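You operate a simulated robot arm through the tools that you are given. There is no shell and no other tool. Be economical: measure what you need, move in short steps, check, and stop when the job is done.

You are at the controls of a simulated robot arm. One attempt, no reset.

Task
Put one of the bore samples from the wash bench top on top of the setting block.
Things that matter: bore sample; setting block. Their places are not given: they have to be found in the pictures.

It is judged by the outcome, as a careful person would: the job done as asked, and still so three seconds after it is handed in. It fails if anything else is knocked over, pushed out of place, dropped, spilled or broken.

Robot
A 7-joint arm with a two-finger parallel gripper, fixed in place. Base frame: the origin is at the foot of the arm, x ahead of it, y to its left, z up; the work surface is at about z = 0. Readings come in cm, rad, newtons and seconds.
With the tool pointing down near the work surface it reaches from about 24 to 62 cm from the base axis. Its first joint turns from -1.152 to 1.152 rad. Payload 2.6 kg.
The tool frame sits at the grasp point between the pads (the TCP): z along the fingers, y along the line on which they close. The tips reach 3 cm beyond it. Largest opening 9.4 cm; finger width 2.8, thickness 1; the body of the gripper, 5 by 9.6 cm, starts 5.5 cm behind the TCP.
Orientation is that of the tool frame in the base frame, as a unit quaternion [x, y, z, w]. With the fingers straight down and closing along the base's y, the tool's x points along the base's -x, its y along +y and its z along -z.

Tools
- The arm moves only by the tool apply_moves. Its argument "steps" is a list of rows, each a list of 7 numbers: the shift along the tool's x, y, z in units of 25 mm (1.0 is 25 mm), then the turn, a rotation vector about the tool's x, y, z in units of 4 degrees (1.0 is 4 degrees), then the finger opening in m, from 0 to 0.094. In form: [[x, y, z, wx, wy, wz, grip], ...]. A call has 1 to 12 rows; each row shifts and turns the commanded pose from where the row before left it, along the tool's axes as they then stand. A call with a number of a shift or a turn outside -1 to 1 is refused whole. Each row takes 0.2 s and may step no farther than 5 cm and 0.15 rad from the row before; otherwise, or with a gripper value out of range, the whole call is refused. A pose out of reach is approached as far as the arm can. The call stops where the force on the tool passes 40 N (or 10 N more than at its start, if that is more) or the arm is blocked; 0.2 s more then pass. Each finger travels about 7.2 cm/s and halts on what it meets, pressing with about 38 N; the grip force reading is that of the motor and also rises with nothing between the fingers. The clock runs only during rows and for 0.2 s after the last one: add rows that do not move to give the fingers time. The reply holds the time, the measured pose of the TCP, the force on the tool along the base axes, the opening and the grip force, in the units named above and with some noise, and new pictures: "show" is both (left out), scene, wrist or none.
- Cameras (640 x 400 px; columns grow to the right, rows downward): "scene" is fixed at [1.16, 41.63, 56.82]; the picture's right is [-0.94, -0.35, 0.00], its down [-0.19, 0.51, -0.84] and it looks along [0.29, -0.78, -0.55] (base axes); focal length 345 px, centre (320, 200). "wrist" rides on the gripper at [-3.7, 0, -5.8] in the tool frame; the picture's right is [0.00, -1.00, 0.00], its down [0.97, 0.00, -0.24] and it looks along [0.24, 0.00, 0.97] (tool axes); focal length 218 px, centre (320, 200).
- locate(camera, pixels): for up to 12 pixels [column, row] of the newest picture of that camera ("zoom" is the newest enlarged one), the place [x, y, z] in the base frame of the surface seen there, good to about 0.2 cm. The clock stands still meanwhile.
- inspect(camera, box): a new picture of the part [left, top, right, bottom] of that camera's present view, enlarged. The clock stands still meanwhile.
- job_done(): hands the job in; it is judged then, once.

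Work in short steps. Measure before you move; look again where a grasp or a placing could have gone wrong, and mend it. You have 60 turns and 120 pictures in all, those below and enlarged ones among them. Open the gripper and draw the arm clear of the work before you hand the job in, unless the task says otherwise; then end with one line.

The tools are called after "Emit:" as a command line: name --pt "numbers of a row" for each row, then --argument value for the rest, lists and objects as JSON in quotes. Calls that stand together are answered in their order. apply_moves: Moves the arm, as the interface text tells. Its arguments: {"type":"object","properties":{"steps":{"type":"array"},"show":{"type":"string","enum":["both","scene","wrist","none"]}},"required":["steps"]} The other tools are called the same way: locate (camera, pixels) gives the place of the surface under pixels of a picture; inspect (camera, box) takes an enlarged picture of a part of a camera's view; job_done () hands the job in.

At the start:

```text
time_s: 0.0
tcp_pos: [33.9, -18.79, 26.38]
tcp_rot: [0.0, 1.0, 0.0, -0.001]
ft_force: [-0.6, 0.4, 1.2]
opening: 9.42
grip_force: 0.1
```

scene: 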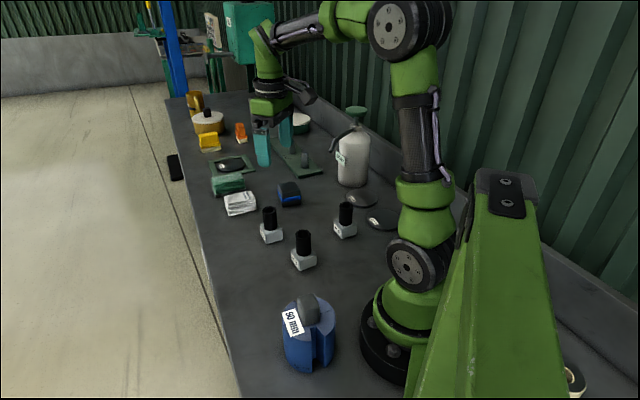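
wrist: 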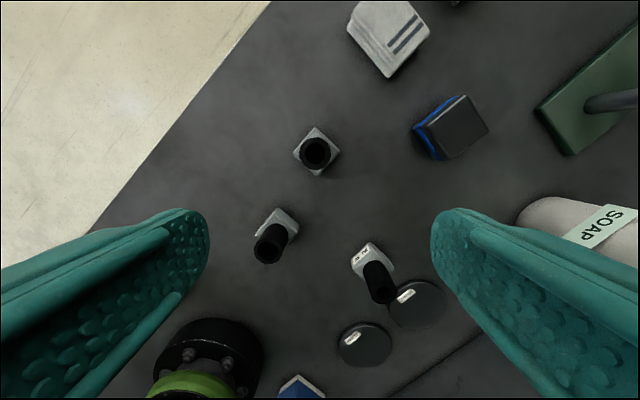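

I see three bottle-like pieces (grey base, black top) near (270,225), (303,250), (345,220), and several blocks. I'll enlarge to identify the bore samples and setting block.

Emit:
inspect --camera "scene" --box '[200, 170, 400, 295]'

Emit:
inspect --camera "scene" --box '[170, 85, 330, 185]'

Emit:
inspect --camera "wrist" --box '[220, 100, 460, 400]'

Emit:
inspect --camera "scene" --box '[250, 270, 400, 390]'

```text
3.20 times, centred on (300, 232) of scene
```

zoom: 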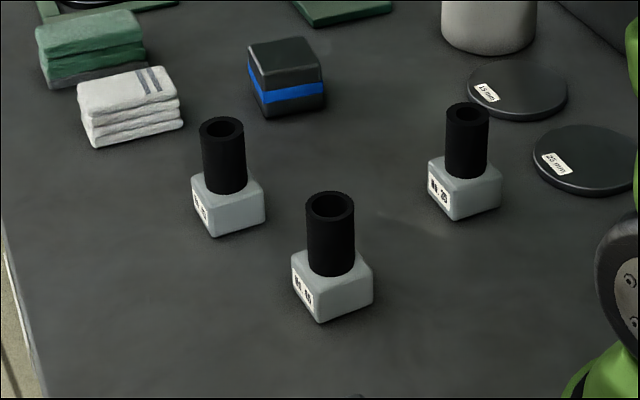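

```text
4.00 times, centred on (250, 135) of scene
```

zoom: 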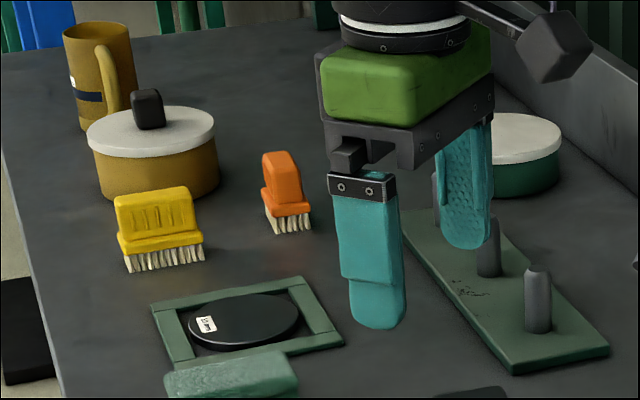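

```text
1.33 times, centred on (340, 250) of wrist
```

zoom: 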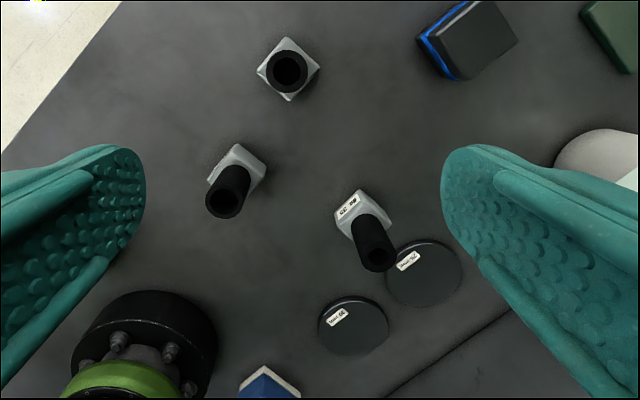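

```text
3.33 times, centred on (325, 330) of scene
```

zoom: 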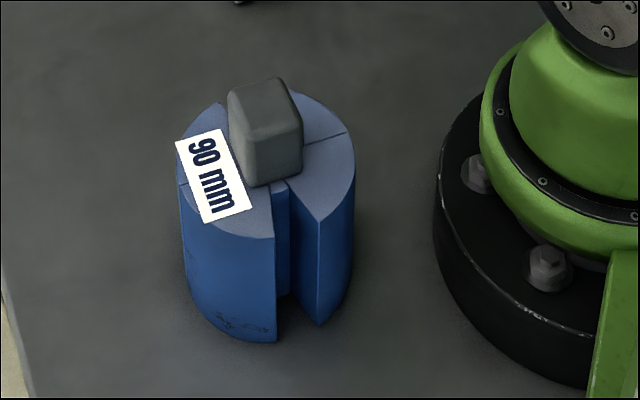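

Labels matter here, so I'll read them closely.

Emit:
inspect --camera "scene" --box '[255, 195, 319, 235]'

Emit:
inspect --camera "scene" --box '[280, 225, 344, 275]'

Emit:
inspect --camera "scene" --box '[325, 185, 405, 240]'

Emit:
inspect --camera "scene" --box '[200, 145, 320, 220]'

Emit:
inspect --camera "wrist" --box '[330, 0, 640, 194]'

```text
10.00 times, centred on (287, 215) of scene
```

zoom: 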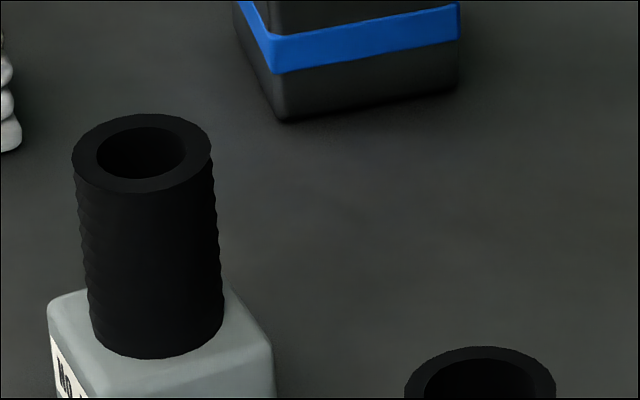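

```text
8.00 times, centred on (312, 250) of scene
```

zoom: 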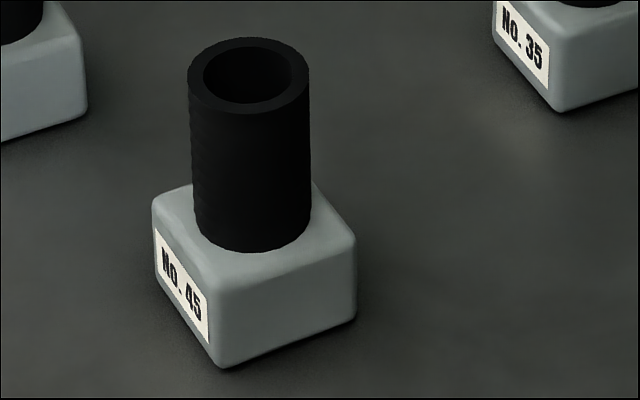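

```text
7.27 times, centred on (365, 212) of scene
```

zoom: 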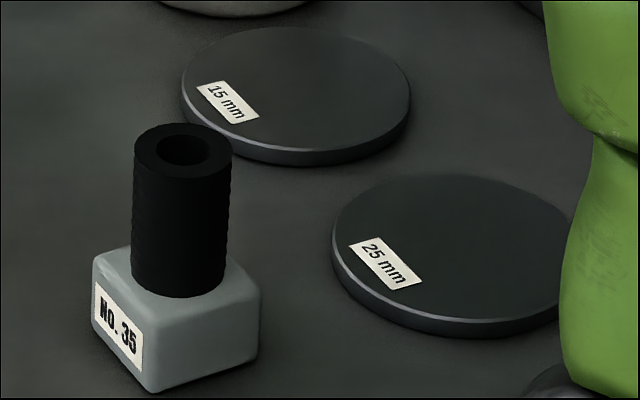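

```text
5.33 times, centred on (260, 182) of scene
```

zoom: 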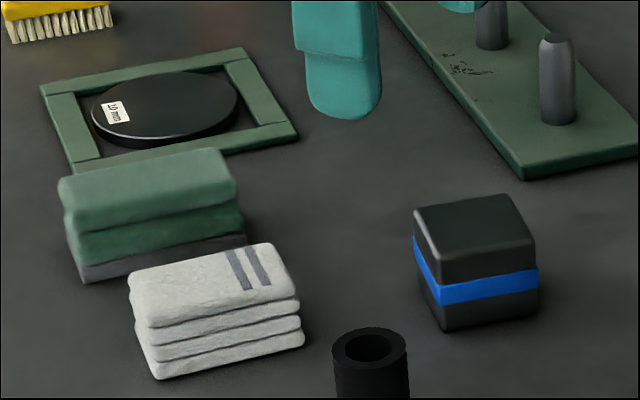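

```text
2.06 times, centred on (485, 97) of wrist
```

zoom: 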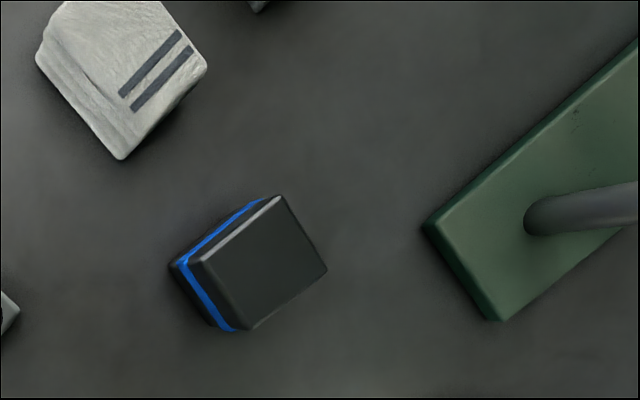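

The samples are the No.-labelled grey bases with black bored tubes; the setting block is the black block with the blue band. I'll measure the isolated samples and the block.

Emit:
locate --camera "zoom" --pixels '[[145, 160], [230, 195], [278, 225], [325, 268], [248, 330]]'

Emit:
locate --camera "scene" --pixels '[[269, 208], [262, 228], [268, 233], [282, 229], [271, 242], [283, 238], [303, 232], [296, 253], [304, 262], [315, 255], [303, 270], [316, 263]]'

Emit:
locate --camera "scene" --pixels '[[288, 188], [278, 184], [283, 195], [299, 192], [294, 183], [284, 206], [300, 202], [345, 206], [338, 226], [345, 230], [356, 224], [346, 238]]'

Emit:
locate --camera "wrist" --pixels '[[270, 215], [293, 222], [293, 232], [257, 232], [315, 127], [340, 153], [316, 175], [294, 150], [464, 97], [488, 126], [451, 158]]'

```text
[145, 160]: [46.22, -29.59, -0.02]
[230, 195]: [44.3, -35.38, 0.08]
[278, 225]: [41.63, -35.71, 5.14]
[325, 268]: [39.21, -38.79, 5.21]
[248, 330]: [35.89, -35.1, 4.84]
```

```text
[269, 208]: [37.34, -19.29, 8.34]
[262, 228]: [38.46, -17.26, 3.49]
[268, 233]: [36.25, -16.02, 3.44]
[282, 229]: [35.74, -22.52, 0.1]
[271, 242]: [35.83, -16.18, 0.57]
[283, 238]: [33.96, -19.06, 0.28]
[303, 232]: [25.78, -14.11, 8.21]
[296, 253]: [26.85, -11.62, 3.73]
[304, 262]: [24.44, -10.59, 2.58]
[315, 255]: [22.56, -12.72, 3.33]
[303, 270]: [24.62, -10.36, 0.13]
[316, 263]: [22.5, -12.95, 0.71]
```

```text
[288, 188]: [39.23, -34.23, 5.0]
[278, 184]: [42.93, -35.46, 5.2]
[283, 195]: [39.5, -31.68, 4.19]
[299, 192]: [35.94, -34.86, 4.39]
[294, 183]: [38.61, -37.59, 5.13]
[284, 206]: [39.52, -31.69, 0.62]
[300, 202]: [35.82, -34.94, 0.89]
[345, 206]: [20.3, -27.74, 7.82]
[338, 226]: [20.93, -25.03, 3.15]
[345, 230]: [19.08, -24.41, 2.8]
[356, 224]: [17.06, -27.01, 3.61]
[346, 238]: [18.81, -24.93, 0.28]
```

```text
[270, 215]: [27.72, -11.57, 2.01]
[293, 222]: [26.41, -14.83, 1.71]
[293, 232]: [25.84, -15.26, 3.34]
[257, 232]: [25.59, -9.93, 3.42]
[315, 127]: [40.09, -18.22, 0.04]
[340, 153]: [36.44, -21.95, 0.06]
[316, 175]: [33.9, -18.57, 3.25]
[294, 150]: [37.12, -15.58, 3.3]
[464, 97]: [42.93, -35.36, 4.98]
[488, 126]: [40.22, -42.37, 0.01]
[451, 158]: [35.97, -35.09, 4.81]
```

Sample A sits near (37,-18.7); block around (39.3,-35.2), top z≈5. I'll enlarge the wrist view for accurate corners.

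Emit:
inspect --camera "wrist" --box '[280, 125, 352, 177]'

```text
7.69 times, centred on (316, 151) of wrist
```

zoom: 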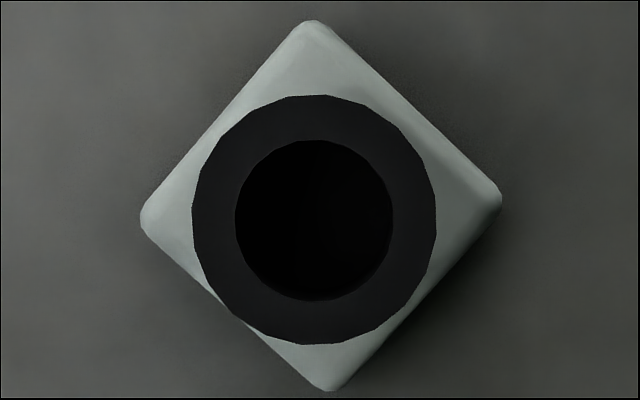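

Emit:
locate --camera "zoom" --pixels '[[310, 32], [155, 213], [490, 195], [328, 380], [215, 125], [400, 110], [200, 215], [430, 215], [314, 105], [315, 335], [270, 80], [470, 240]]'

Emit:
inspect --camera "wrist" --box '[404, 84, 500, 168]'

```text
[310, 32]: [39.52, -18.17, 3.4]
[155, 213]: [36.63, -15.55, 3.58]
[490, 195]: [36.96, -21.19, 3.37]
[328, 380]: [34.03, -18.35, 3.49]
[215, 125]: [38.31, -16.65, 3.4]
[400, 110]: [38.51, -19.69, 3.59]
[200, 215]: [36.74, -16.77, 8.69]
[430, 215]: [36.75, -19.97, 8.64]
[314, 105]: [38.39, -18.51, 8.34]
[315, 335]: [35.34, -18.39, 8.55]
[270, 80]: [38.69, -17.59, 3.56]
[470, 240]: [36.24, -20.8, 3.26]
```

```text
4.76 times, centred on (452, 126) of wrist
```

zoom: 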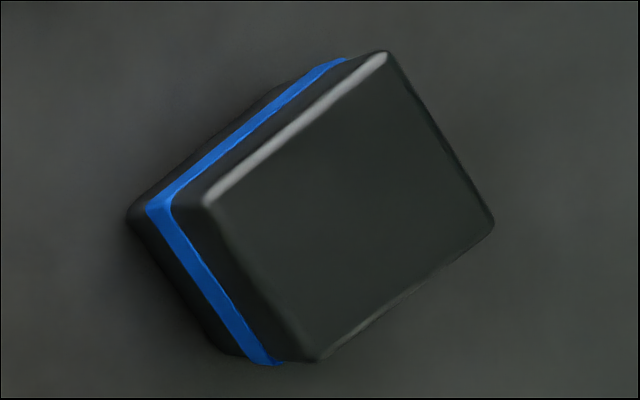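

Emit:
locate --camera "zoom" --pixels '[[212, 205], [382, 60], [487, 222], [315, 350], [300, 205], [350, 200]]'

```text
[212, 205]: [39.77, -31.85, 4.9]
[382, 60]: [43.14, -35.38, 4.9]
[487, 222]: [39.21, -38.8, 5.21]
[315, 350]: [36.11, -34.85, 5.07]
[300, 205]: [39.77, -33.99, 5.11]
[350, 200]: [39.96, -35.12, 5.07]
```

Sample A: centre (36.8,-18.4), base ~4 cm, sides at 47.7°. Block: centre (39.56,-35.2), top 5.1, sides at 40.5°. I align above the sample and turn 40°; meanwhile check obstacles near the block.

Emit:
locate --camera "scene" --pixels '[[304, 153], [304, 163], [322, 171], [352, 135], [345, 175], [333, 145], [300, 118], [290, 145], [240, 198], [250, 207]]'

Emit:
apply_moves --pt "-0.58 0.08 0 0 0 0 0.094" --pt "-0.58 0.08 0 0 0 0 0.094" --pt "0 0 0.4 0 0 1 0.094" --pt "0 0 0.4 0 0 1 0.094" --pt "0 0 0.4 0 0 1 0.094" --pt "0 0 0.4 0 0 1 0.094" --pt "0 0 0.4 0 0 1 0.094" --pt "0 0 0.4 0 0 1 0.094" --pt "0 0 0.4 0 0 1 0.094" --pt "0 0 0.4 0 0 1 0.094" --pt "0 0 0.4 0 0 1 0.094" --pt "0 0 0.4 0 0 1 0.094"

```text
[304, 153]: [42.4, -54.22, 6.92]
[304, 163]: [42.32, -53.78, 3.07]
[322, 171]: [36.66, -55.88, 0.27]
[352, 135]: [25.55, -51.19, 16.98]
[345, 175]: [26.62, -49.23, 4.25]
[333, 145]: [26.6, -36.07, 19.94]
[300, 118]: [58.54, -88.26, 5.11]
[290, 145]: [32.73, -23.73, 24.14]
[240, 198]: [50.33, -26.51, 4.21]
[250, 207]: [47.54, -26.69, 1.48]
```

```text
time_s: 2.6
tcp_pos: [36.65, -18.47, 16.21]
tcp_rot: [0.343, 0.939, 0.0, 0.0]
ft_force: [0.2, -1.3, 0.4]
opening: 9.39
grip_force: 0.0
```

scene: 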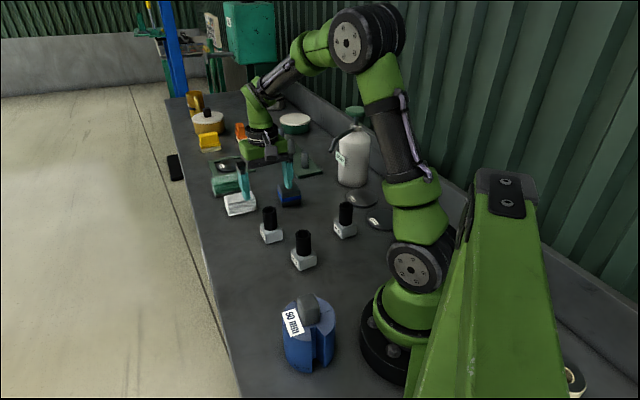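
wrist: 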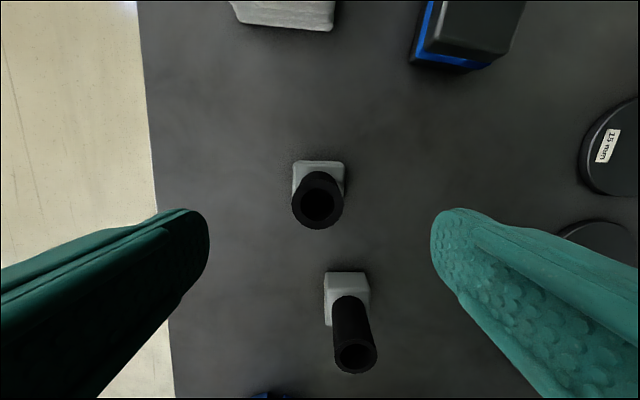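

Sample is centred at (318,185) with fingers either side. I check the base's alignment and the soap pump spout before descending.

Emit:
inspect --camera "wrist" --box '[280, 150, 360, 235]'

Emit:
inspect --camera "scene" --box '[230, 90, 390, 220]'

Emit:
locate --camera "scene" --pixels '[[331, 149], [340, 138], [350, 128], [356, 112], [338, 155]]'

Emit:
locate --camera "wrist" --pixels '[[295, 164], [342, 163], [343, 185], [294, 185], [318, 178], [318, 226], [295, 202], [340, 202]]'

```text
4.71 times, centred on (320, 192) of wrist
```

zoom: 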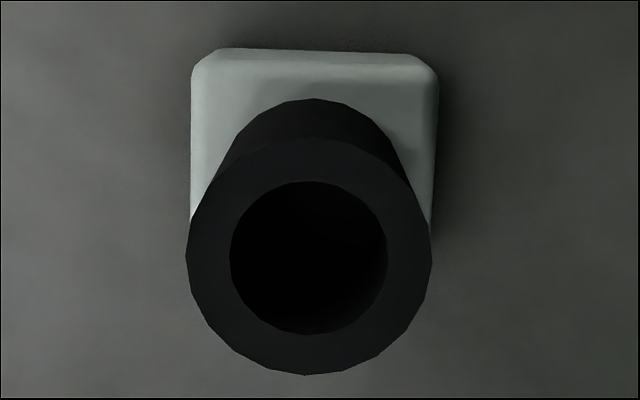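

```text
3.08 times, centred on (310, 155) of scene
```

zoom: 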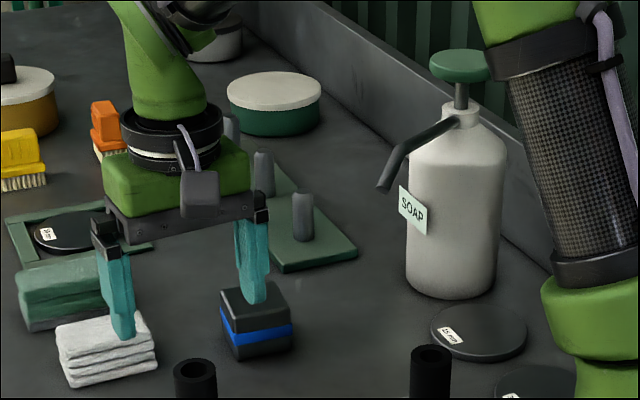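

```text
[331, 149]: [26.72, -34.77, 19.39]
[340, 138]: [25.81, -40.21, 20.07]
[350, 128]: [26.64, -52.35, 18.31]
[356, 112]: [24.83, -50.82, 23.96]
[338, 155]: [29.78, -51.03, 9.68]
```

```text
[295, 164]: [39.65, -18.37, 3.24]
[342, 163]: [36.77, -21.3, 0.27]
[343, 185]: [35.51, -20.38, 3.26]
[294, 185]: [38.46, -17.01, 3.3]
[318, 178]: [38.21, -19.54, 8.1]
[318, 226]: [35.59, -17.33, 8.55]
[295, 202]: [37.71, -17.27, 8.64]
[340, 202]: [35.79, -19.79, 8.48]
```

Everything agrees: remaining tilt ≈2.2°, offset under 2 mm. Descending to z≈4.

Emit:
apply_moves --pt "0 0 0.3 0 0 0.55 0.094" --pt "0 0 0.5 0 0 0 0.094" --pt "0 0 0.5 0 0 0 0.094" --pt "0 0 0.5 0 0 0 0.094" --pt "0 0 0.5 0 0 0 0.094" --pt "0 0 0.5 0 0 0 0.094" --pt "0 0 0.5 0 0 0 0.094" --pt "0 0 0.5 0 0 0 0.094" --pt "0 0 0.4 0 0 0 0.094" --pt "0 0 0.4 0 0 0 0.094" --pt "0 0 0.25 0 0 0 0.094"

```text
time_s: 5.0
tcp_pos: [36.76, -18.44, 4.21]
tcp_rot: [0.359, 0.933, 0.0, 0.0]
ft_force: [0.0, 0.0, 0.0]
opening: 9.4
grip_force: 0.1
```

scene: 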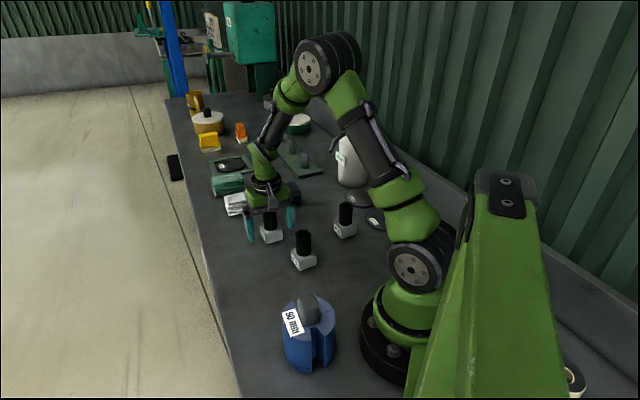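
wrist: 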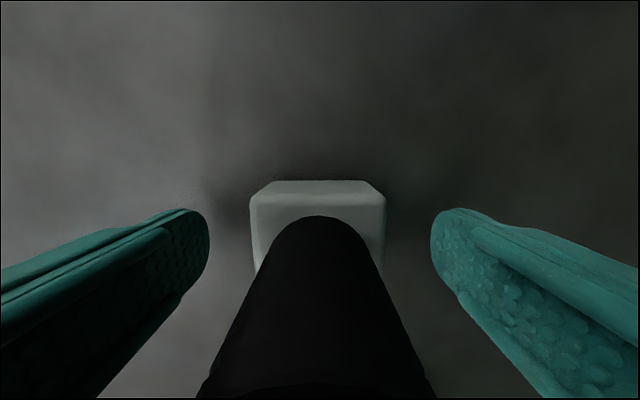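

Base is square between the pads. Lower 3 mm and close on the grey base.

Emit:
apply_moves --pt "0 0 0.12 0 0 0 0.094" --pt "0 0 0 0 0 0 0.075" --pt "0 0 0 0 0 0 0.055" --pt "0 0 0 0 0 0 0.04" --pt "0 0 0 0 0 0 0.03" --pt "0 0 0 0 0 0 0.03" --pt "0 0 0 0 0 0 0.03" --show "wrist"

```text
time_s: 6.6
tcp_pos: [36.75, -18.51, 4.0]
tcp_rot: [0.36, 0.933, 0.0, 0.0]
ft_force: [0.8, 1.7, 0.2]
opening: 4.54
grip_force: 37.9
```

wrist: 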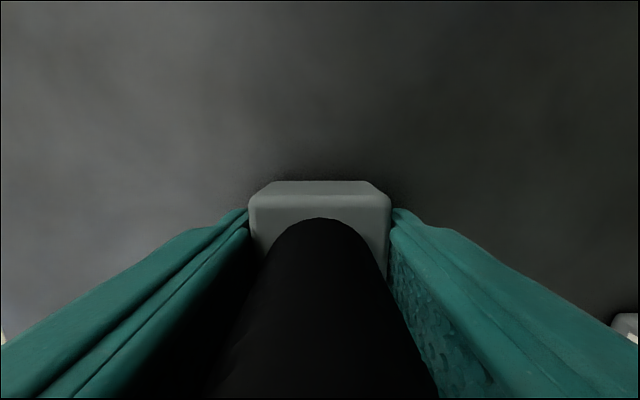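

Gripped at 4.54 cm. Lift gently ~10 cm.

Emit:
apply_moves --pt "0 0 -0.2 0 0 0 0.03" --pt "0 0 -0.4 0 0 0 0.03" --pt "0 0 -0.5 0 0 0 0.03" --pt "0 0 -0.5 0 0 0 0.03" --pt "0 0 -0.5 0 0 0 0.03" --pt "0 0 -0.5 0 0 0 0.03" --pt "0 0 -0.5 0 0 0 0.03" --pt "0 0 -0.5 0 0 0 0.03" --pt "0 0 -0.4 0 0 0 0.03"

```text
time_s: 8.6
tcp_pos: [36.74, -18.49, 13.93]
tcp_rot: [0.36, 0.933, -0.001, 0.0]
ft_force: [-0.2, 0.1, -4.7]
opening: 4.55
grip_force: 38.4
```

scene: 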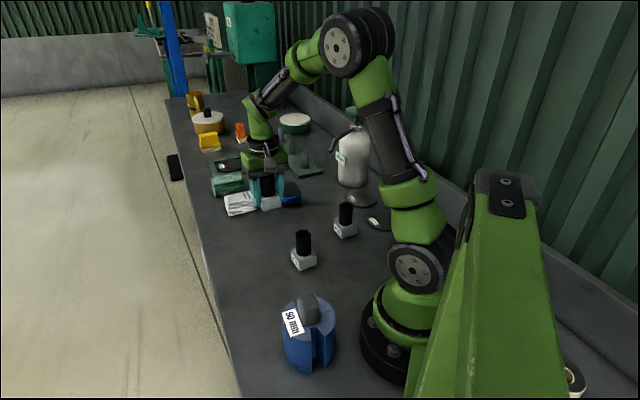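
wrist: 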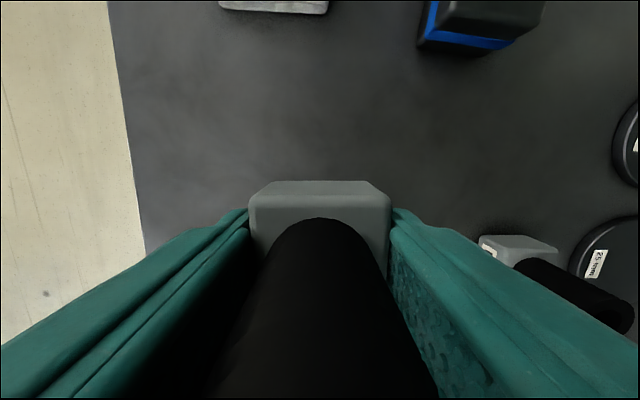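

Held firmly; sample bottom ≈9.9 cm. Travel to above the block (39.56,-35.2).

Emit:
apply_moves --pt "-0.444 -0.35 0 0 0 0 0.03" --pt "-0.444 -0.35 0 0 0 0 0.03" --pt "-0.444 -0.35 0 0 0 0 0.03" --pt "-0.444 -0.35 0 0 0 0 0.03" --pt "-0.444 -0.35 0 0 0 0 0.03" --pt "-0.444 -0.35 0 0 0 0 0.03" --pt "-0.444 -0.35 0 0 0 0 0.03" --pt "-0.444 -0.35 0 0 0 0 0.03" --pt "-0.444 -0.35 0 0 0 0 0.03" --pt "-0.444 -0.35 0 0 0 0 0.03" --pt "-0.444 -0.35 0 0 0 0 0.03" --pt "-0.444 -0.35 0 0 0 0 0.03"

Emit:
apply_moves --pt "0 0 0 0 0 0.6 0.03" --pt "0 0 0 0 0 0.6 0.03" --pt "0 0 0 0 0 0.6 0.03" --pt "0 0 0 0 0 0 0.03"

```text
time_s: 11.2
tcp_pos: [39.45, -35.37, 13.81]
tcp_rot: [0.36, 0.933, 0.0, 0.0]
ft_force: [0.4, 0.2, -4.0]
opening: 4.57
grip_force: 38.1
```

scene: 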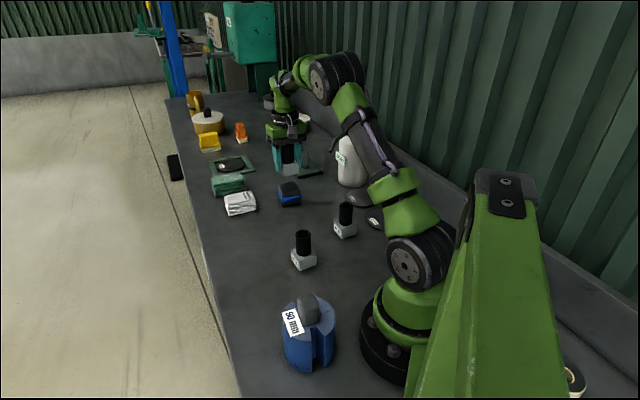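
wrist: 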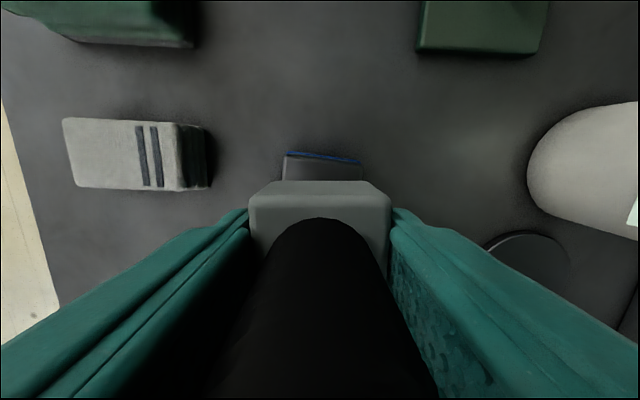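

```text
time_s: 12.2
tcp_pos: [39.42, -35.34, 13.72]
tcp_rot: [0.418, 0.908, 0.0, 0.0]
ft_force: [-0.2, 0.0, -3.7]
opening: 4.56
grip_force: 37.8
```

scene: 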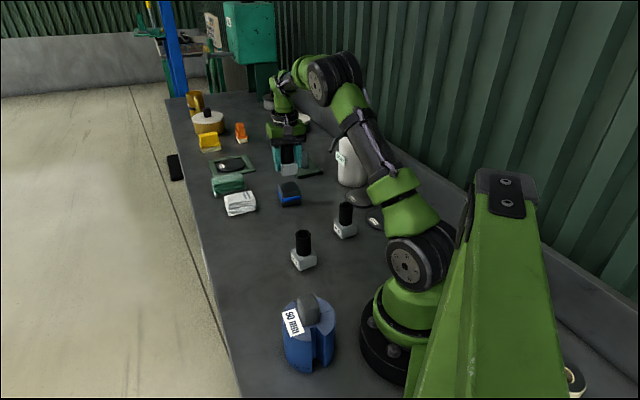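
wrist: 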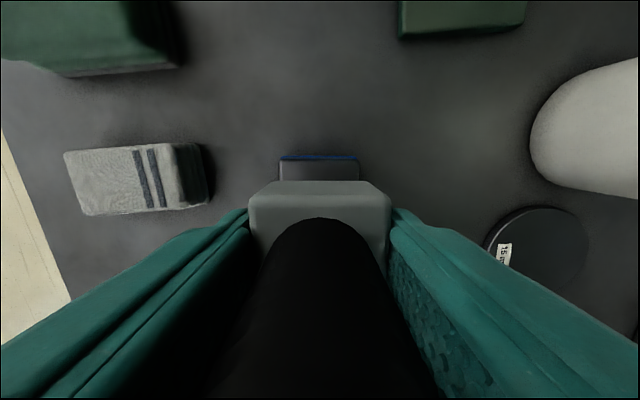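

Edges are parallel with the block's (blue line at row 157, level). Correct 2 mm along tool y and lower to ~4 mm above the block.

Emit:
apply_moves --pt "0 0.074 0.2 0 0 0 0.03" --pt "0 0 0.3 0 0 0 0.03" --pt "0 0 0.4 0 0 0 0.03" --pt "0 0 0.35 0 0 0 0.03" --pt "0 0 0.25 0 0 0 0.03" --pt "0 0 0.15 0 0 0 0.03" --pt "0 0 0 0 0 0 0.03"

Emit:
inspect --camera "scene" --box '[240, 130, 340, 220]'

```text
time_s: 13.8
tcp_pos: [39.59, -35.12, 9.72]
tcp_rot: [0.418, 0.908, 0.0, 0.0]
ft_force: [-0.1, 0.3, -4.4]
opening: 4.57
grip_force: 38.1
```

scene: 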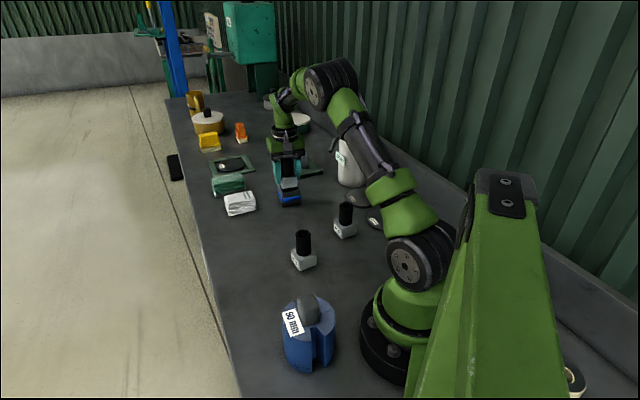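
wrist: 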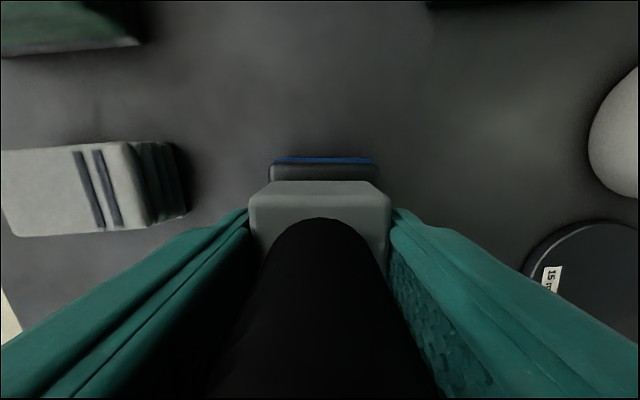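

```text
4.44 times, centred on (290, 175) of scene
```

zoom: 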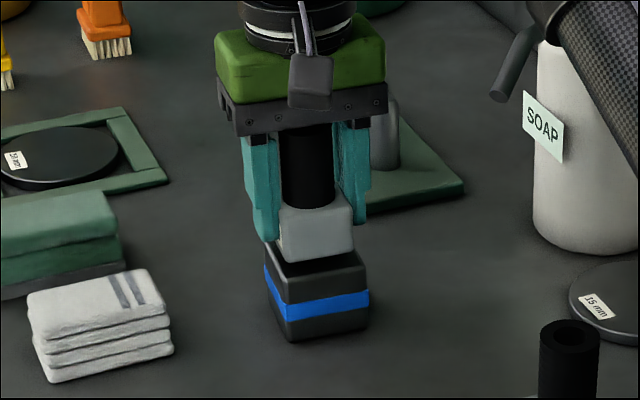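

About 6 mm gap remains. I measure the corners of sample and block to verify centring.

Emit:
locate --camera "zoom" --pixels '[[290, 255], [350, 245], [350, 210], [283, 212], [290, 222], [287, 285], [365, 272], [267, 255], [287, 325], [365, 315], [268, 290]]'

Emit:
inspect --camera "scene" --box '[270, 165, 310, 210]'

Emit:
inspect --camera "wrist" --box '[240, 140, 400, 240]'

```text
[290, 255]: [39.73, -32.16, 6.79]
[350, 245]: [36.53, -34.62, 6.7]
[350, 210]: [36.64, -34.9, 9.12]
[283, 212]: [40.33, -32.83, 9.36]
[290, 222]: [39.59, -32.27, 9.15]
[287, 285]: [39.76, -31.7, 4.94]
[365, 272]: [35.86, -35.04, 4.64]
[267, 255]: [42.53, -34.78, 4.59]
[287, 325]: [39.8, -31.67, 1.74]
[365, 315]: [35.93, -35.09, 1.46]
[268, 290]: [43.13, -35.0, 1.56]
```

```text
8.89 times, centred on (290, 188) of scene
```

zoom: 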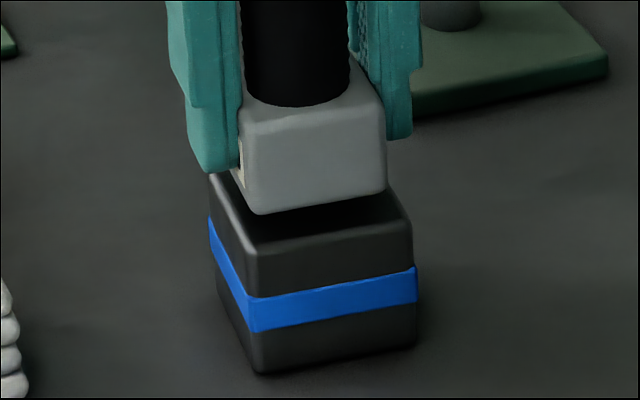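

```text
4.00 times, centred on (320, 190) of wrist
```

zoom: 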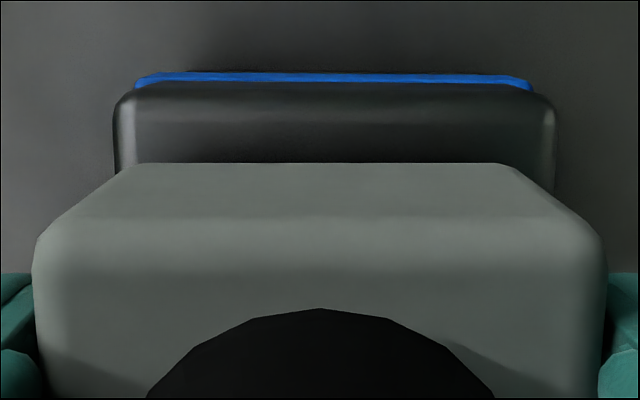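

Centring is within ~2 mm. Lower in small steps and watch the force.

Emit:
apply_moves --pt "0 0 0.06 0 0 0 0.03" --pt "0 0 0.05 0 0 0 0.03" --pt "0 0 0.05 0 0 0 0.03" --pt "0 0 0.03 0 0 0 0.03" --pt "0 0 0 0 0 0 0.03" --show "none"

Emit:
inspect --camera "scene" --box '[270, 165, 310, 210]'

```text
time_s: 15.0
tcp_pos: [39.67, -35.18, 9.17]
tcp_rot: [0.418, 0.908, -0.001, -0.001]
ft_force: [-0.8, 0.1, -3.9]
opening: 4.55
grip_force: 37.8
```

```text
8.89 times, centred on (290, 188) of scene
```

zoom: 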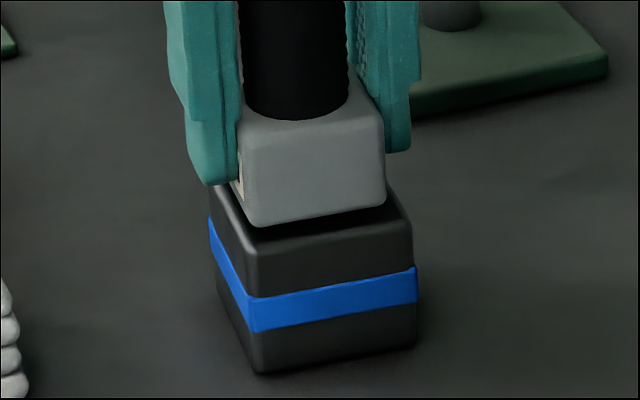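

No contact yet (force still −4 N, the carried weight). Continue in millimetre steps.

Emit:
apply_moves --pt "0 0 0.03 0 0 0 0.03" --pt "0 0 0.03 0 0 0 0.03" --pt "0 0 0 0 0 0 0.03" --show "none"

```text
time_s: 15.8
tcp_pos: [39.76, -35.12, 9.05]
tcp_rot: [0.417, 0.909, -0.001, 0.0]
ft_force: [-0.1, 0.7, -4.2]
opening: 4.56
grip_force: 37.7
```

Emit:
apply_moves --pt "0 0 0.03 0 0 0 0.03" --pt "0 0 0.03 0 0 0 0.03" --pt "0 0 0 0 0 0 0.03" --show "none"

Emit:
inspect --camera "scene" --box '[270, 165, 310, 210]'

```text
time_s: 16.6
tcp_pos: [39.67, -35.13, 8.98]
tcp_rot: [0.418, 0.909, 0.0, 0.0]
ft_force: [-0.6, -0.3, -5.6]
opening: 4.56
grip_force: 38.1
```

```text
8.89 times, centred on (290, 188) of scene
```

zoom: 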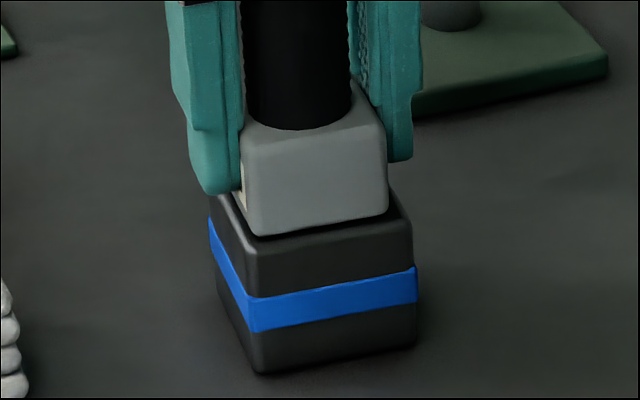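

Small gap left, still no contact force. Another 3 mm in steps.

Emit:
apply_moves --pt "0 0 0.03 0 0 0 0.03" --pt "0 0 0.03 0 0 0 0.03" --pt "0 0 0 0 0 0 0.03" --show "none"

```text
time_s: 17.4
tcp_pos: [39.62, -35.19, 9.0]
tcp_rot: [0.418, 0.908, -0.001, 0.0]
ft_force: [-6.3, 4.1, 15.4]
opening: 4.57
grip_force: 37.8
```

Contact made (+15 N). Back off 0.5 mm, then open slowly.

Emit:
apply_moves --pt "0 0 -0.025 0 0 0 0.03" --pt "0 0 0 0 0 0 0.03" --show "none"

Emit:
inspect --camera "scene" --box '[270, 165, 310, 210]'

```text
time_s: 18.0
tcp_pos: [39.6, -35.25, 8.97]
tcp_rot: [0.418, 0.908, -0.001, 0.002]
ft_force: [3.1, -5.3, 11.9]
opening: 4.55
grip_force: 37.4
```

```text
8.89 times, centred on (290, 188) of scene
```

zoom: 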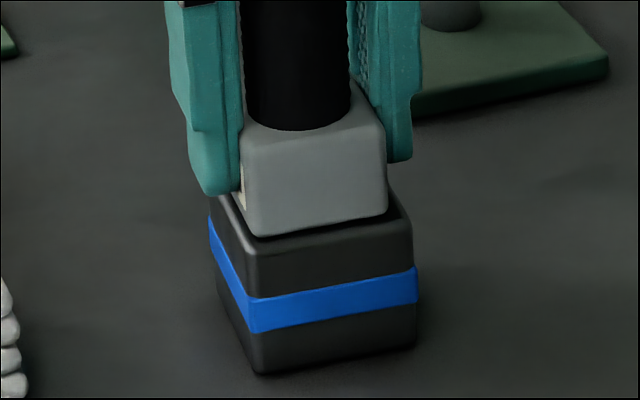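

Seated on the block with margin on the visible sides. Open the fingers gently.

Emit:
apply_moves --pt "0 0 0 0 0 0 0.047" --pt "0 0 0 0 0 0 0.052" --pt "0 0 0 0 0 0 0.06" --pt "0 0 0 0 0 0 0.075" --pt "0 0 0 0 0 0 0.09" --pt "0 0 0 0 0 0 0.09"

Emit:
inspect --camera "scene" --box '[260, 145, 320, 213]'

```text
time_s: 19.4
tcp_pos: [39.63, -35.02, 8.8]
tcp_rot: [0.418, 0.909, 0.0, 0.0]
ft_force: [0.1, 0.7, 0.6]
opening: 9.0
grip_force: 0.0
```

scene: 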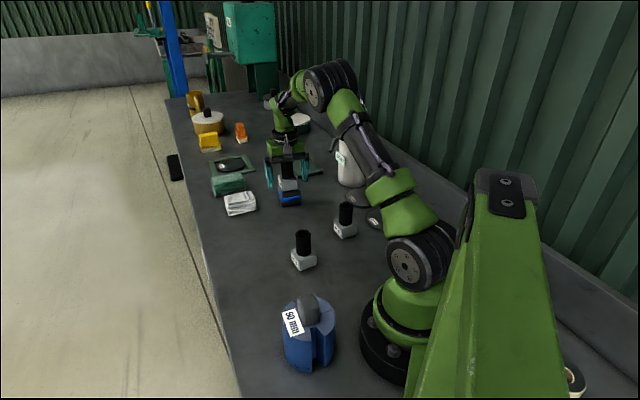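
wrist: 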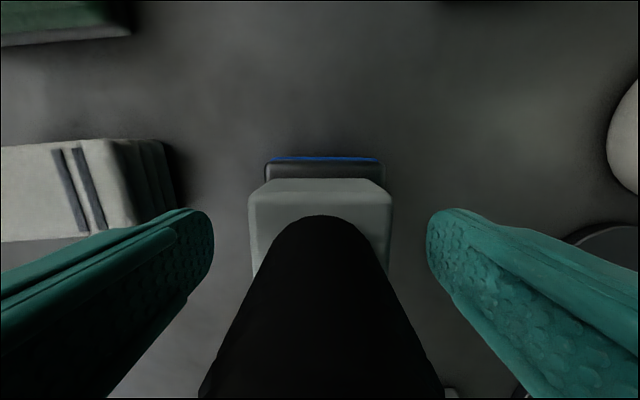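

```text
5.88 times, centred on (290, 179) of scene
```

zoom: 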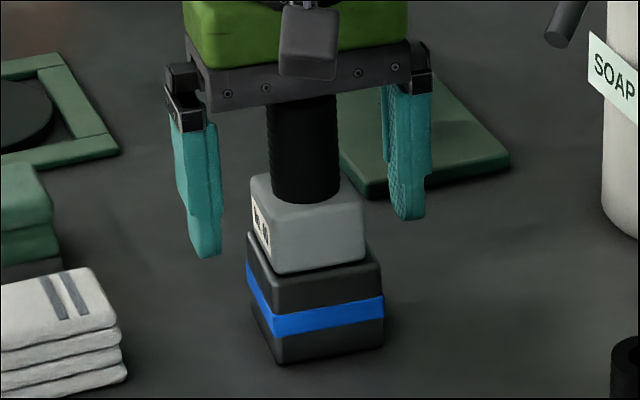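

Standing upright and clear of both fingers. Withdraw straight up.

Emit:
apply_moves --pt "0 0 -0.3 0 0 0 0.09" --pt "0 0 -0.5 0 0 0 0.09" --pt "0 0 -0.6 0 0 0 0.09" --pt "0 0 -0.6 0 0 0 0.09" --pt "0 0 -0.6 0 0 0 0.09" --pt "0 0 -0.6 0 0 0 0.09" --pt "0 0 -0.6 0 0 0 0.09" --pt "0 0 -0.6 0 0 0 0.09" --pt "0 0 -0.6 0 0 0 0.09" --pt "0 0 -0.5 0 0 0 0.09" --pt "0 0 0 0 0 0 0.09"

Emit:
inspect --camera "scene" --box '[250, 145, 320, 213]'

```text
time_s: 21.8
tcp_pos: [39.74, -35.17, 22.64]
tcp_rot: [0.419, 0.908, 0.001, 0.001]
ft_force: [0.3, -0.2, -0.2]
opening: 9.01
grip_force: 0.0
```

scene: 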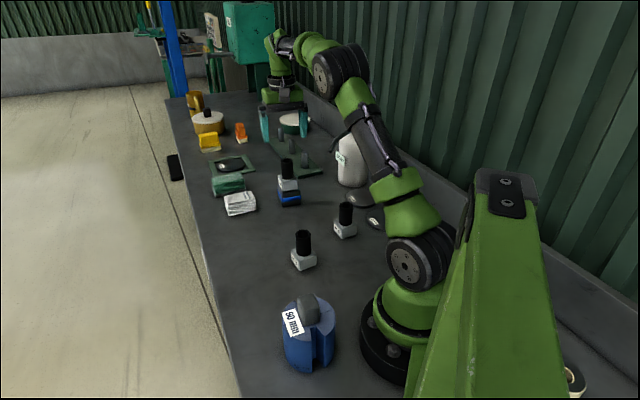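
wrist: 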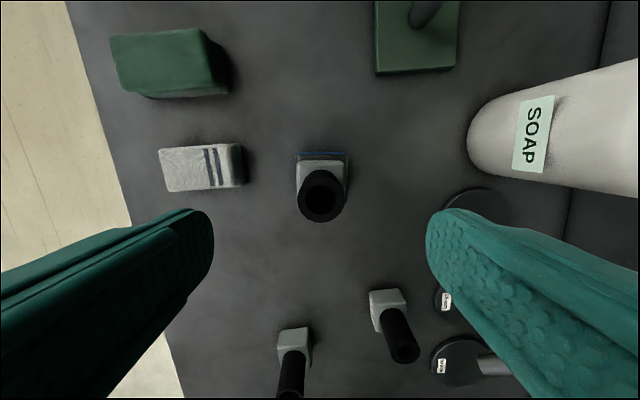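

```text
5.88 times, centred on (285, 179) of scene
```

zoom: 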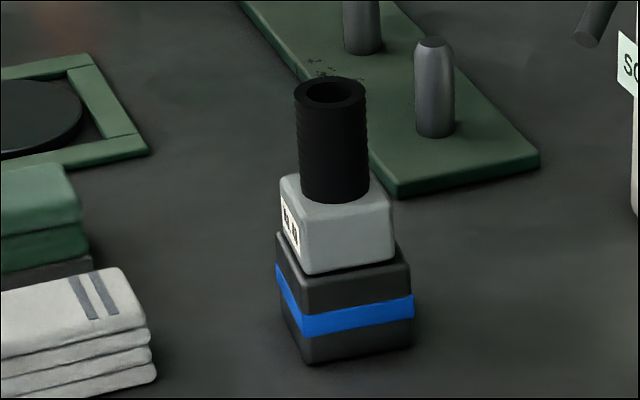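

The sample stands stably on the block, the arm is clear and nothing else has moved, so I hand the job in.

Emit:
job_done

```text
The job is handed in.
```

One bore sample is standing upright on top of the setting block (taken to be the black block with the blue band), the gripper is open and clear above it, and nothing else looked disturbed in the last pictures.
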